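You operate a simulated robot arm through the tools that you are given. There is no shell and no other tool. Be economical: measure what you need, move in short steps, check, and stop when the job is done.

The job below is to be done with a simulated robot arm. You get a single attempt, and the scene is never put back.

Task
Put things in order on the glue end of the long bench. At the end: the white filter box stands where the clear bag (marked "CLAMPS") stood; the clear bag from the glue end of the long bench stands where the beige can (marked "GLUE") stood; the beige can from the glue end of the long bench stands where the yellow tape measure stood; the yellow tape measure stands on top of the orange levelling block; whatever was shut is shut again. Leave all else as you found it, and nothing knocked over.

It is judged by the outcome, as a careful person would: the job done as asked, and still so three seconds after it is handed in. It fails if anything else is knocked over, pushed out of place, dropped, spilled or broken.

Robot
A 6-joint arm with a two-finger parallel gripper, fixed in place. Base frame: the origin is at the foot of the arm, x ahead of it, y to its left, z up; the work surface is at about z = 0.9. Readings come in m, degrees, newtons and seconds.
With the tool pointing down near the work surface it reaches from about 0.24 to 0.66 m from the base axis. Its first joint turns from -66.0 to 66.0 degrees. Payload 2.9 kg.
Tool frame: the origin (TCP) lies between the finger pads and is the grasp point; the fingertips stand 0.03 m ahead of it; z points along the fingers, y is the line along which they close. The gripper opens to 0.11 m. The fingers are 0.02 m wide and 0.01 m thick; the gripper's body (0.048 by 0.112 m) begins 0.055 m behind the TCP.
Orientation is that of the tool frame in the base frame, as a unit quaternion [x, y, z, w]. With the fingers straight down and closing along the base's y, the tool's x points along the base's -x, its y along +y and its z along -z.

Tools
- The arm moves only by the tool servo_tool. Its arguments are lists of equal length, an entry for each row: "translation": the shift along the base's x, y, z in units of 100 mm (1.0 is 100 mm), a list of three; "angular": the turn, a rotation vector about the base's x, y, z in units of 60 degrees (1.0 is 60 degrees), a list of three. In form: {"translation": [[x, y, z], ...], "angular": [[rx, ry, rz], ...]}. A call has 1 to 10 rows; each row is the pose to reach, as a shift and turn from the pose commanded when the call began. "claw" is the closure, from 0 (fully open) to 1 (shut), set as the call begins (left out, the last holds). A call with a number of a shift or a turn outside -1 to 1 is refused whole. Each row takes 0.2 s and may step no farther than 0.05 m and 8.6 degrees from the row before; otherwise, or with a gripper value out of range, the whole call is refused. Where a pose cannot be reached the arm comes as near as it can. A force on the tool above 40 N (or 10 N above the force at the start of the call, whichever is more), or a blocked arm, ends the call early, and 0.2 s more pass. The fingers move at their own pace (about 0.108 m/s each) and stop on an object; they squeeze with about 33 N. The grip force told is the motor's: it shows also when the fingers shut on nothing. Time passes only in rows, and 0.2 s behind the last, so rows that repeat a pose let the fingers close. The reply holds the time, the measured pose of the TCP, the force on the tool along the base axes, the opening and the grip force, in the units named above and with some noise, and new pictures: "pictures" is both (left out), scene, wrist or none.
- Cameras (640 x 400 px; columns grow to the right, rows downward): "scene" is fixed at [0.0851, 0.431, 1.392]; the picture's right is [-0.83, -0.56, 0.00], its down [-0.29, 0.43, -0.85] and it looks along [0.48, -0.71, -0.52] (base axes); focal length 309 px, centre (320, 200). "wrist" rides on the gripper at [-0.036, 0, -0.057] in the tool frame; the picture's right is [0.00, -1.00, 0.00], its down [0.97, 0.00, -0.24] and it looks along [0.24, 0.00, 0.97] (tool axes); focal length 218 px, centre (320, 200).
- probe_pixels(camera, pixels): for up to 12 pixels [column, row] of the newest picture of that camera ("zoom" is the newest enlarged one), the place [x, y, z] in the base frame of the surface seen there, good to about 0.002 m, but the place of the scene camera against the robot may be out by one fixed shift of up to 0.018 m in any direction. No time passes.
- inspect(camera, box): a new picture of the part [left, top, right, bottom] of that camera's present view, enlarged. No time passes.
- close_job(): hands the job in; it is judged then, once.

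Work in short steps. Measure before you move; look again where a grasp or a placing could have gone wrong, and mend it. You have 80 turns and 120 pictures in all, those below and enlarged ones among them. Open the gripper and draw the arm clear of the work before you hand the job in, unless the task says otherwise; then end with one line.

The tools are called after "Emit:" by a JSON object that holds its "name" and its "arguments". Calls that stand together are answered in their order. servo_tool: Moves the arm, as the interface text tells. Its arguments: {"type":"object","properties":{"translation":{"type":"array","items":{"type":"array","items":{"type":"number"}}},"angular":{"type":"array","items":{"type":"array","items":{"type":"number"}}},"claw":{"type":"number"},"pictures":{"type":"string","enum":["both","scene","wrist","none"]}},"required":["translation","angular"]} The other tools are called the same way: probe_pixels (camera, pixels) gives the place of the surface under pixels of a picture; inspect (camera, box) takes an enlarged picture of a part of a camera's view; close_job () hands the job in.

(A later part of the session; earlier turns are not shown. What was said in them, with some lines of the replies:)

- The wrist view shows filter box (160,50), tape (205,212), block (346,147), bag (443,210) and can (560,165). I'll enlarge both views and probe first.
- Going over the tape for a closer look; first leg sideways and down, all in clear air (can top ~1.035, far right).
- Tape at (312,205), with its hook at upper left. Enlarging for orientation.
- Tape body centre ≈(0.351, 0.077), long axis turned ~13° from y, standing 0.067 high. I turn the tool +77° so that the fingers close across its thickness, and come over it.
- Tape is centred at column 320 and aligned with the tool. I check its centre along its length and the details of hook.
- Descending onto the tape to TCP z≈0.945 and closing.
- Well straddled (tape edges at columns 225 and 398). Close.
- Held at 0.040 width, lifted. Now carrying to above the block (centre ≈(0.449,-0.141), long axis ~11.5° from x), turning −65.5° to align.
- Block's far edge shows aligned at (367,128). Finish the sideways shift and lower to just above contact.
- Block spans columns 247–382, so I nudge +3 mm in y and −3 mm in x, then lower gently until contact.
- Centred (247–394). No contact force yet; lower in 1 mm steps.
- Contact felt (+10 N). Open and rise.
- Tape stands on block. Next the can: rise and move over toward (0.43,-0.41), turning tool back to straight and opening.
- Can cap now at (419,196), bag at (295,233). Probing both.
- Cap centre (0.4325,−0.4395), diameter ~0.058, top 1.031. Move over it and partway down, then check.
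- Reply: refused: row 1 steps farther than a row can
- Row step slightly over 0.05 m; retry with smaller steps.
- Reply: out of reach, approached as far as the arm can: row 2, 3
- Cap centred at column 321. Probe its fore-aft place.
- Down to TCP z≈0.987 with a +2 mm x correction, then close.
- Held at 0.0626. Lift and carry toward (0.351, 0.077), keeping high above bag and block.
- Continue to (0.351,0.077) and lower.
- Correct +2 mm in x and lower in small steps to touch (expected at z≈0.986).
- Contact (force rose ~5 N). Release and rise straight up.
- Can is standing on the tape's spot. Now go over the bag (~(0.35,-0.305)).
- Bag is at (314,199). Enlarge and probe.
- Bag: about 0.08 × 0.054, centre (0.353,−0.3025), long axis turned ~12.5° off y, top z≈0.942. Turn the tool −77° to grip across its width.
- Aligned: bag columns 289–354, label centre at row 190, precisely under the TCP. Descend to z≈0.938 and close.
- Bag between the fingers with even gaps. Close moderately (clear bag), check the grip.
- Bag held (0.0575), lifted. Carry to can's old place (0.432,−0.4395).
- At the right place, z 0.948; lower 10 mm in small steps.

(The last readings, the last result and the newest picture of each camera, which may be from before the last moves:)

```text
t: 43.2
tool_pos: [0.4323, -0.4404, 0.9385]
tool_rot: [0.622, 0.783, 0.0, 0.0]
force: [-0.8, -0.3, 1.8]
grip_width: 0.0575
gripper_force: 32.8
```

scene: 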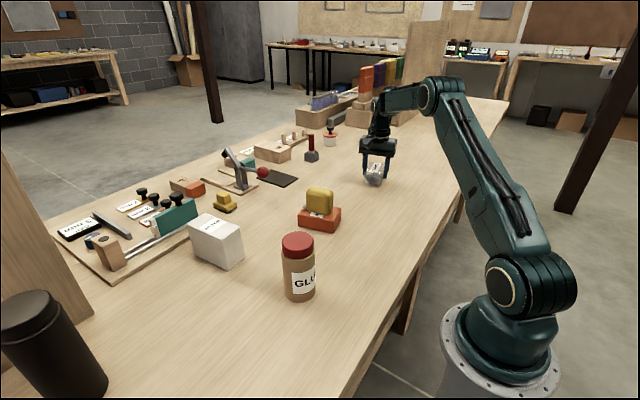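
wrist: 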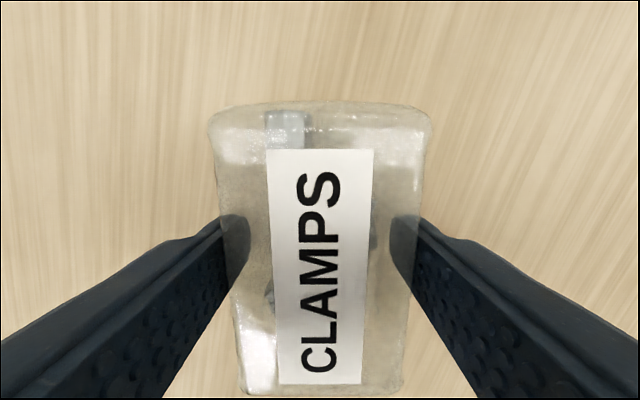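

Contact. Release and rise.

Emit:
{"name": "servo_tool", "arguments": {"translation": [[0, 0, -0.005], [0, 0, -0.005], [0, 0, -0.005]], "angular": [[0, 0, 0], [0, 0, 0], [0, 0, 0]], "claw": 0.1, "pictures": "none"}}

Emit:
{"name": "servo_tool", "arguments": {"translation": [[0, 0, 0.2], [0, 0, 0.6], [0, 0, 1.0], [0, 0, 1.0]], "angular": [[0, 0, 0], [0, 0, 0], [0, 0, 0], [0, 0, 0]]}}

```text
t: 44.0
tool_pos: [0.4324, -0.4399, 0.9377]
tool_rot: [0.622, 0.783, -0.001, 0.0]
force: [-0.9, -0.2, -0.4]
grip_width: 0.0993
gripper_force: 0.1
```

```text
t: 45.0
tool_pos: [0.4319, -0.4376, 1.037]
tool_rot: [0.622, 0.783, 0.0, 0.0]
force: [0.3, 0.1, 0.0]
grip_width: 0.0989
gripper_force: 0.1
```

scene: 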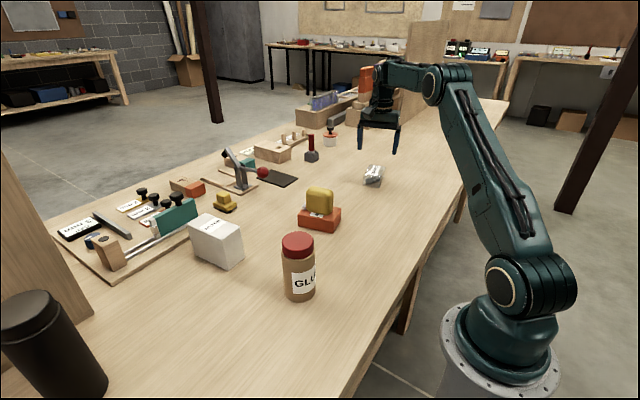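
wrist: 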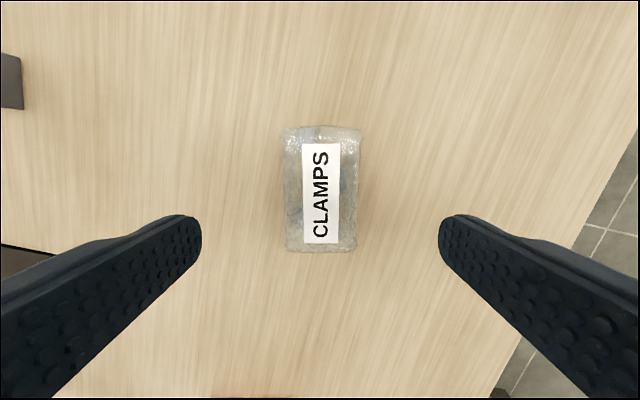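

Bag placed. Turn the tool back, rise, and go to the filter box.

Emit:
{"name": "servo_tool", "arguments": {"translation": [[0, 0.2, 0.2], [0, 0.4, 0.4], [0, 0.6, 0.6], [0, 0.8, 0.8], [0, 1.0, 0.9], [0, 1.0, 0.9], [0, 1.0, 0.9]], "angular": [[0, 0, 0.14], [0, 0, 0.28], [0, 0, 0.42], [0, 0, 0.56], [0, 0, 0.7], [0, 0, 0.84], [0, 0, 0.98]], "claw": 0, "pictures": "none"}}

Emit:
{"name": "servo_tool", "arguments": {"translation": [[0, 0.4, 0], [0, 0.8, 0], [0, 1.0, 0]], "angular": [[0, 0, 0.14], [0, 0, 0.28], [0, 0, 0.303]], "pictures": "none"}}

Emit:
{"name": "servo_tool", "arguments": {"translation": [[0.1, 0.4, 0], [0.2, 0.8, 0], [0.3, 1.0, 0]], "angular": [[0, 0, 0], [0, 0, 0], [0, 0, 0]], "pictures": "none"}}

Emit:
{"name": "servo_tool", "arguments": {"translation": [[0.1, 0.4, 0], [0.2, 0.8, 0], [0.3, 1.0, 0], [0.3, 1.0, 0]], "angular": [[0, 0, 0], [0, 0, 0], [0, 0, 0], [0, 0, 0]], "pictures": "wrist"}}

```text
t: 46.6
tool_pos: [0.432, -0.3395, 1.1281]
tool_rot: [0.156, 0.988, 0.0, 0.0]
force: [0.9, -1.4, 0.8]
grip_width: 0.1097
gripper_force: 0.0
```

```text
t: 47.4
tool_pos: [0.4317, -0.2399, 1.1283]
tool_rot: [0.0, 1.0, 0.0, 0.0]
force: [0.2, 0.7, 0.0]
grip_width: 0.1101
gripper_force: 0.1
```

```text
t: 48.2
tool_pos: [0.4625, -0.1398, 1.1277]
tool_rot: [-0.001, 1.0, 0.0, 0.0]
force: [0.1, 1.2, -0.6]
grip_width: 0.1098
gripper_force: 0.0
```

```text
t: 49.2
tool_pos: [0.4912, -0.0395, 1.1289]
tool_rot: [-0.001, 1.0, 0.0, 0.0]
force: [-0.1, -0.3, 0.0]
grip_width: 0.1102
gripper_force: 0.1
```

wrist: 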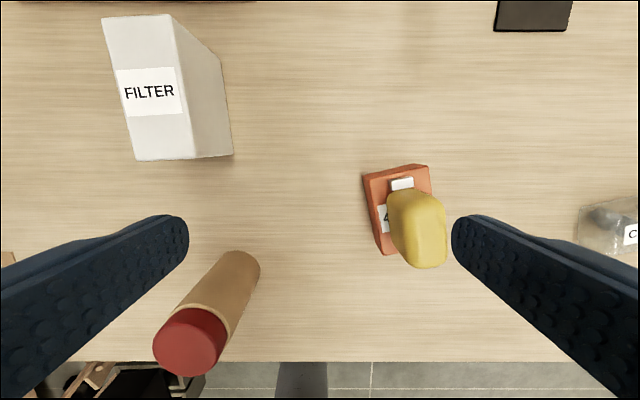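

Filter top corners at about (102,18),(170,14),(197,158),(137,160). Probe them.

Emit:
{"name": "probe_pixels", "arguments": {"camera": "wrist", "pixels": [[104, 20], [168, 16], [194, 156], [137, 158], [150, 91], [220, 58], [231, 155]]}}

Emit:
{"name": "servo_tool", "arguments": {"translation": [[0.1, 0.4, 0], [0.2, 0.8, 0], [0.3, 1.0, 0], [0.3, 1.0, 0]], "angular": [[0, 0, 0], [0, 0, 0], [0, 0, 0], [0, 0, 0]], "pictures": "wrist"}}

```text
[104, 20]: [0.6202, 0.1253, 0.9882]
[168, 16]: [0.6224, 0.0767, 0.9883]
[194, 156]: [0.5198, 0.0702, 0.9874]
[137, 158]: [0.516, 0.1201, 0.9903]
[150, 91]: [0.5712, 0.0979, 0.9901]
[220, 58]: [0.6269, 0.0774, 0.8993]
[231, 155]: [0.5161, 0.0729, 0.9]
```

```text
t: 50.2
tool_pos: [0.5208, 0.061, 1.1289]
tool_rot: [-0.001, 1.0, -0.001, 0.0]
force: [-0.6, -0.1, 0.1]
grip_width: 0.11
gripper_force: 0.0
```

wrist: 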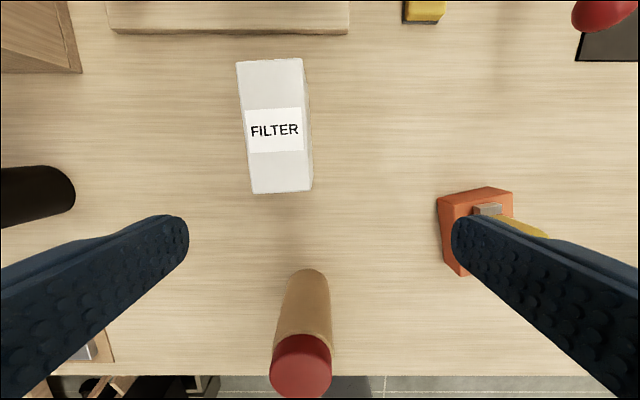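

Box 0.106×0.05, centre ≈(0.570,0.098), turned ~3.4°. Move over it, turned to match, and partly down.

Emit:
{"name": "servo_tool", "arguments": {"translation": [[0.25, 0.2, 0], [0.5, 0.37, 0], [0.5, 0.37, -0.3], [0.5, 0.37, -0.5], [0.5, 0.37, -0.5]], "angular": [[0, 0, 0.03], [0, 0, 0.057], [0, 0, 0.057], [0, 0, 0.057], [0, 0, 0.057]], "pictures": "wrist"}}

```text
t: 51.4
tool_pos: [0.5727, 0.097, 1.0783]
tool_rot: [-0.03, 1.0, 0.0, 0.0]
force: [0.0, -0.2, 0.1]
grip_width: 0.1101
gripper_force: 0.1
```

wrist: 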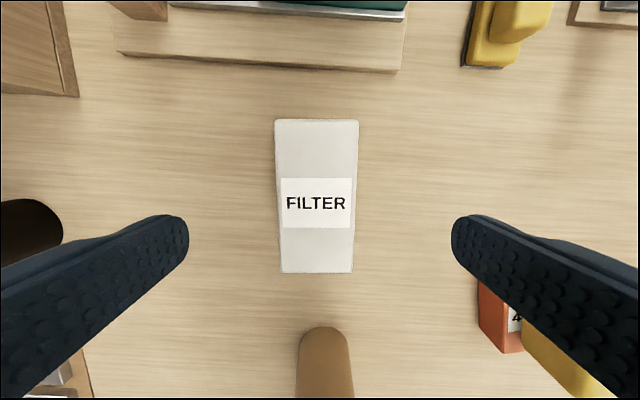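

Box centred (276–358) and aligned. Descend to z≈0.96 and close.

Emit:
{"name": "servo_tool", "arguments": {"translation": [[-0.02, 0.01, -0.3], [-0.02, 0.01, -0.6], [-0.02, 0.01, -1.0]], "angular": [[0, 0, 0], [0, 0, 0], [0, 0, 0]], "pictures": "none"}}

Emit:
{"name": "servo_tool", "arguments": {"translation": [[0, 0, -0.18], [0, 0, -0.18]], "angular": [[0, 0, 0], [0, 0, 0]]}}

```text
t: 52.2
tool_pos: [0.5684, 0.0964, 0.9766]
tool_rot: [-0.03, 1.0, 0.0, 0.001]
force: [0.6, -0.4, 0.2]
grip_width: 0.1098
gripper_force: 0.0
```

```text
t: 52.8
tool_pos: [0.5697, 0.0989, 0.9584]
tool_rot: [-0.031, 1.0, 0.0, 0.0]
force: [0.6, 0.3, -0.5]
grip_width: 0.1103
gripper_force: 0.0
```

scene: 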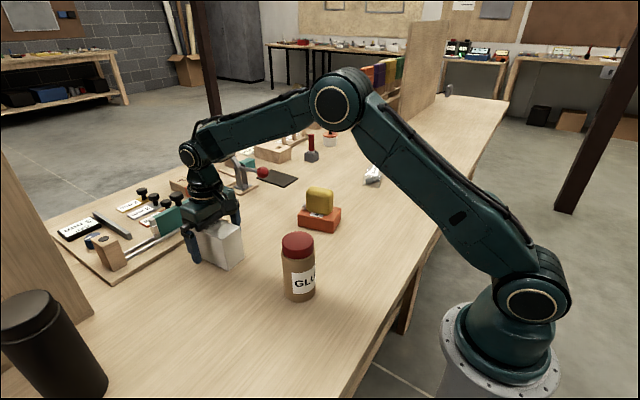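
wrist: 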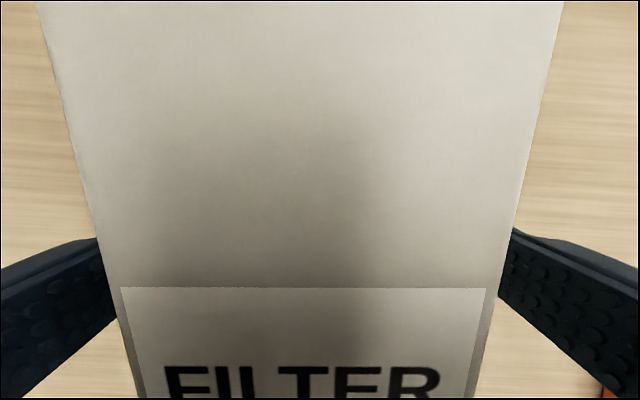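

Straddled. Close and lift.

Emit:
{"name": "servo_tool", "arguments": {"translation": [[0, 0, 0], [0, 0, 0], [0, 0, 0], [0, 0, 0]], "angular": [[0, 0, 0], [0, 0, 0], [0, 0, 0], [0, 0, 0]], "claw": 0.7, "pictures": "none"}}

Emit:
{"name": "servo_tool", "arguments": {"translation": [[0, 0, 0.2], [0, 0, 0.6], [0, 0, 1.0], [0, 0, 1.0]], "angular": [[0, 0, 0], [0, 0, 0], [0, 0, 0], [0, 0, 0]]}}

```text
t: 53.8
tool_pos: [0.5696, 0.0976, 0.958]
tool_rot: [-0.031, 1.0, 0.0, 0.0]
force: [0.2, 0.8, -0.4]
grip_width: 0.0547
gripper_force: 33.5
```

```text
t: 54.8
tool_pos: [0.5672, 0.1, 1.059]
tool_rot: [-0.032, 0.999, 0.0, -0.001]
force: [0.6, 0.6, -0.5]
grip_width: 0.0549
gripper_force: 32.8
```

scene: 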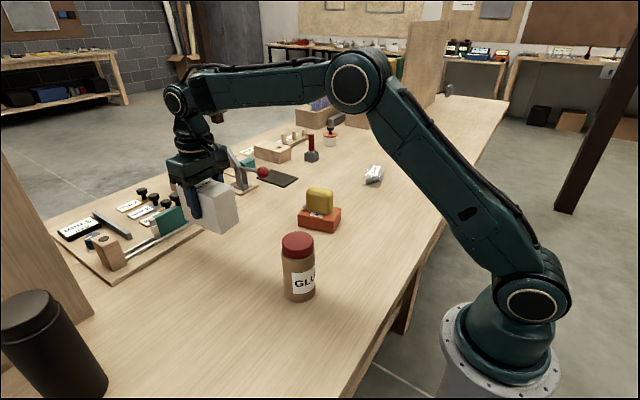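
wrist: 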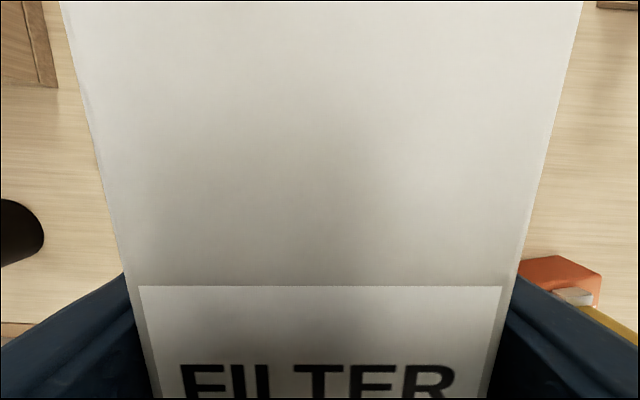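

Held (0.055). Raise well above tape (1.007) and carry to (0.352,−0.3015).

Emit:
{"name": "servo_tool", "arguments": {"translation": [[-0.1, 0, 0.4], [-0.3, -0.1, 0.8], [-0.4, -0.5, 0.85], [-0.5, -0.9, 0.85], [-0.5, -1.0, 0.85]], "angular": [[0, 0, 0], [0, 0, 0], [0, 0, 0], [0, 0, 0], [0, 0, 0]], "pictures": "none"}}

Emit:
{"name": "servo_tool", "arguments": {"translation": [[-0.2, -0.4, 0], [-0.4, -0.8, 0], [-0.5, -1.0, 0]], "angular": [[0, 0, 0], [0, 0, 0], [0, 0, 0]], "pictures": "none"}}

Emit:
{"name": "servo_tool", "arguments": {"translation": [[-0.2, -0.4, 0], [-0.4, -0.8, 0], [-0.5, -1.0, 0]], "angular": [[0, 0, 0], [0, 0, 0], [0, 0, 0]], "pictures": "none"}}

Emit:
{"name": "servo_tool", "arguments": {"translation": [[-0.25, -0.4, 0], [-0.5, -0.8, 0], [-0.67, -1.0, 0], [-0.67, -1.0, 0]], "angular": [[0, 0, 0], [0, 0, 0], [0, 0, 0], [0, 0, 0]]}}

```text
t: 56.0
tool_pos: [0.5185, -0.0004, 1.1437]
tool_rot: [-0.03, 1.0, 0.001, 0.0]
force: [0.6, -0.3, -2.2]
grip_width: 0.0548
gripper_force: 33.4
```

```text
t: 56.8
tool_pos: [0.4695, -0.1027, 1.1447]
tool_rot: [-0.03, 1.0, 0.0, 0.0]
force: [-0.3, -1.2, -2.0]
grip_width: 0.055
gripper_force: 32.9
```

```text
t: 57.6
tool_pos: [0.421, -0.2038, 1.1445]
tool_rot: [-0.031, 1.0, 0.0, 0.0]
force: [0.5, 0.0, -2.2]
grip_width: 0.055
gripper_force: 32.4
```

```text
t: 58.6
tool_pos: [0.355, -0.3025, 1.1438]
tool_rot: [-0.031, 1.0, 0.0, 0.0]
force: [-0.2, 0.4, -1.7]
grip_width: 0.0547
gripper_force: 33.1
```

scene: 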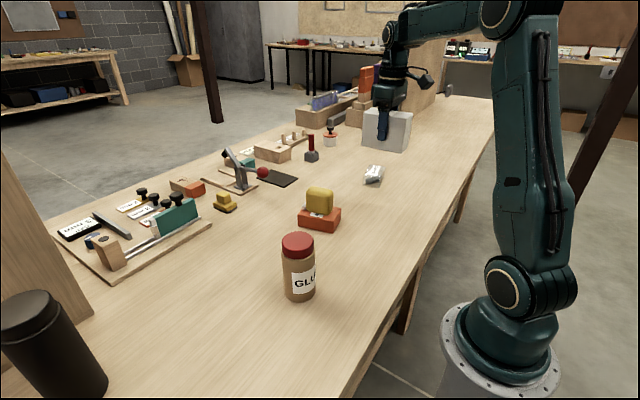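
wrist: 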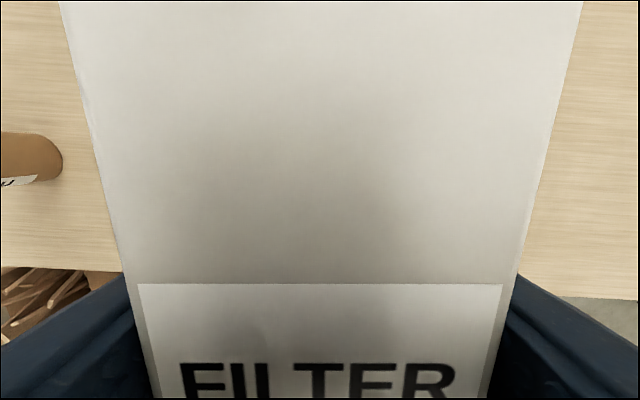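

Over the spot. Lower to ~6 mm above contact (contact expected at z≈0.958).

Emit:
{"name": "servo_tool", "arguments": {"translation": [[-0.02, 0, -0.4], [-0.02, 0, -0.8], [-0.02, 0, -1.0]], "angular": [[0, 0, 0], [0, 0, 0], [0, 0, 0]], "pictures": "none"}}

Emit:
{"name": "servo_tool", "arguments": {"translation": [[0, 0, -0.4], [0, 0, -0.7], [0, 0, -0.8], [0, 0, -0.8]], "angular": [[0, 0, 0], [0, 0, 0], [0, 0, 0], [0, 0, 0]]}}

```text
t: 59.4
tool_pos: [0.3511, -0.3038, 1.0424]
tool_rot: [-0.03, 1.0, 0.0, 0.001]
force: [0.4, -0.1, -2.8]
grip_width: 0.0549
gripper_force: 33.1
```

```text
t: 60.4
tool_pos: [0.35, -0.3019, 0.9648]
tool_rot: [-0.03, 1.0, 0.0, -0.001]
force: [0.1, -1.0, -1.2]
grip_width: 0.0548
gripper_force: 33.3
```

scene: 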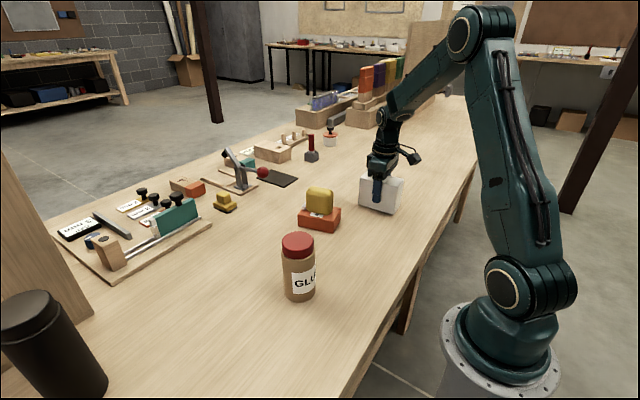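
wrist: 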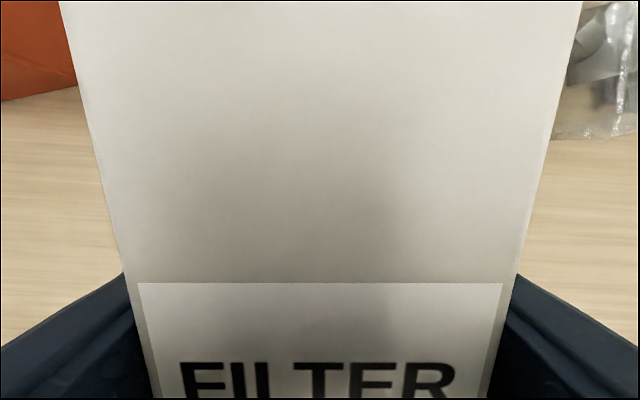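

Clear of bag and block. Lower the last few mm.

Emit:
{"name": "servo_tool", "arguments": {"translation": [[0.02, 0, -0.03], [0.02, 0, -0.05], [0.02, 0, -0.06], [0.02, 0, -0.065]], "angular": [[0, 0, 0], [0, 0, 0], [0, 0, 0], [0, 0, 0]], "pictures": "none"}}

```text
t: 61.4
tool_pos: [0.3523, -0.3022, 0.9592]
tool_rot: [-0.03, 1.0, 0.0, 0.0]
force: [-2.3, -0.7, 6.2]
grip_width: 0.0548
gripper_force: 33.5
```

Contact (+8 N). Open and rise.

Emit:
{"name": "servo_tool", "arguments": {"translation": [[0, 0, 0], [0, 0, 0], [0, 0, 0]], "angular": [[0, 0, 0], [0, 0, 0], [0, 0, 0]], "claw": 0.15, "pictures": "none"}}

Emit:
{"name": "servo_tool", "arguments": {"translation": [[0, 0, 0.2], [0, 0, 0.6], [0, 0, 1.0], [0, 0, 1.0]], "angular": [[0, 0, 0], [0, 0, 0], [0, 0, 0], [0, 0, 0]], "pictures": "none"}}

Emit:
{"name": "servo_tool", "arguments": {"translation": [[0, 0.1, 0.4], [0.2, 0.5, 0.7], [0.4, 0.9, 0.9], [0.4, 1.0, 0.9]], "angular": [[0, 0, 0], [0, 0, 0], [0, 0, 0], [0, 0, 0]]}}

```text
t: 62.2
tool_pos: [0.3519, -0.3008, 0.9573]
tool_rot: [-0.031, 1.0, 0.001, 0.001]
force: [0.2, -0.1, 0.0]
grip_width: 0.0935
gripper_force: 0.1
```

```text
t: 63.2
tool_pos: [0.3522, -0.302, 1.0577]
tool_rot: [-0.03, 1.0, 0.001, 0.0]
force: [0.1, -0.3, -1.2]
grip_width: 0.0935
gripper_force: 0.0
```

```text
refused: row 2 steps farther than a row can; nothing moved
```

Retry with smaller steps and look at the whole result.

Emit:
{"name": "servo_tool", "arguments": {"translation": [[0, 0.1, 0.4], [0.1, 0.4, 0.7], [0.3, 0.7, 0.9], [0.4, 1.0, 1.0], [0.4, 1.0, 1.0]], "angular": [[0, 0, 0], [0, 0, 0], [0, 0, 0], [0, 0, 0], [0, 0, 0]]}}

```text
t: 64.4
tool_pos: [0.3906, -0.2018, 1.1578]
tool_rot: [-0.031, 1.0, 0.0, 0.0]
force: [0.4, 0.6, 0.2]
grip_width: 0.0936
gripper_force: 0.0
```

scene: 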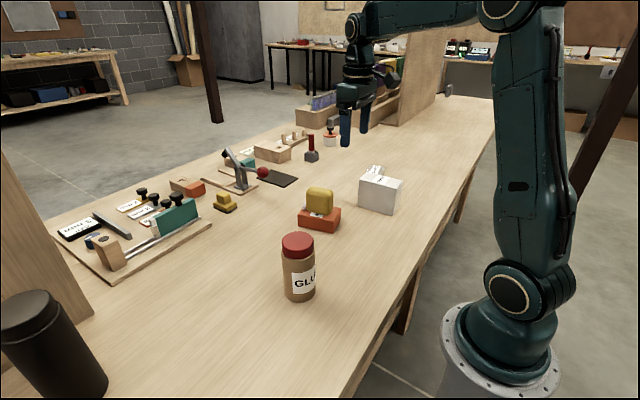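
wrist: 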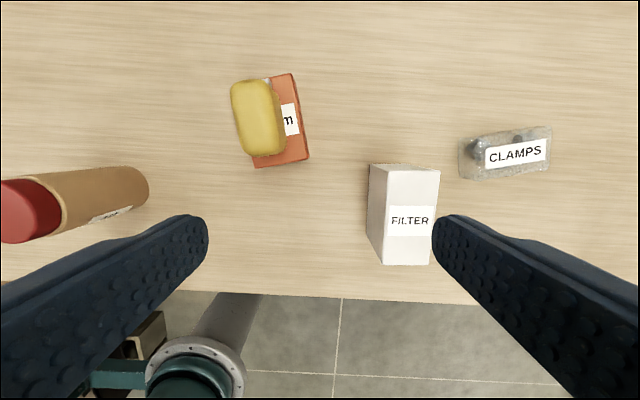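

All four stand in place, with nothing disturbed. Open fully and hold clear to settle, then hand in.

Emit:
{"name": "servo_tool", "arguments": {"translation": [[0, 0.2, 0.2], [0, 0.4, 0.4], [0, 0.4, 0.4]], "angular": [[0, 0, 0], [0, 0, 0], [0, 0, 0]], "claw": 0, "pictures": "scene"}}

```text
t: 65.2
tool_pos: [0.3906, -0.1621, 1.2004]
tool_rot: [-0.03, 1.0, 0.0, 0.0]
force: [-0.1, 0.7, 0.4]
grip_width: 0.1098
gripper_force: 0.0
```

scene: 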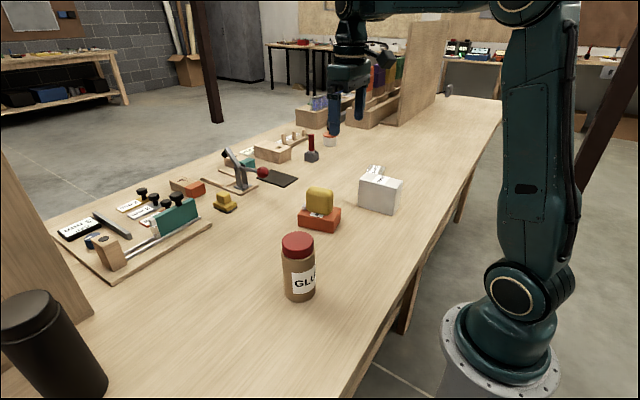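

Everything stands steady and the arm is clear; handing in.

Emit:
{"name": "close_job", "arguments": {}}

```text
The job is handed in.
```

The job is handed in: the filter box stands where the bag was, the bag where the can was, the can where the tape measure was, and the tape measure on the orange block; nothing else was moved, and nothing had to be opened or shut.
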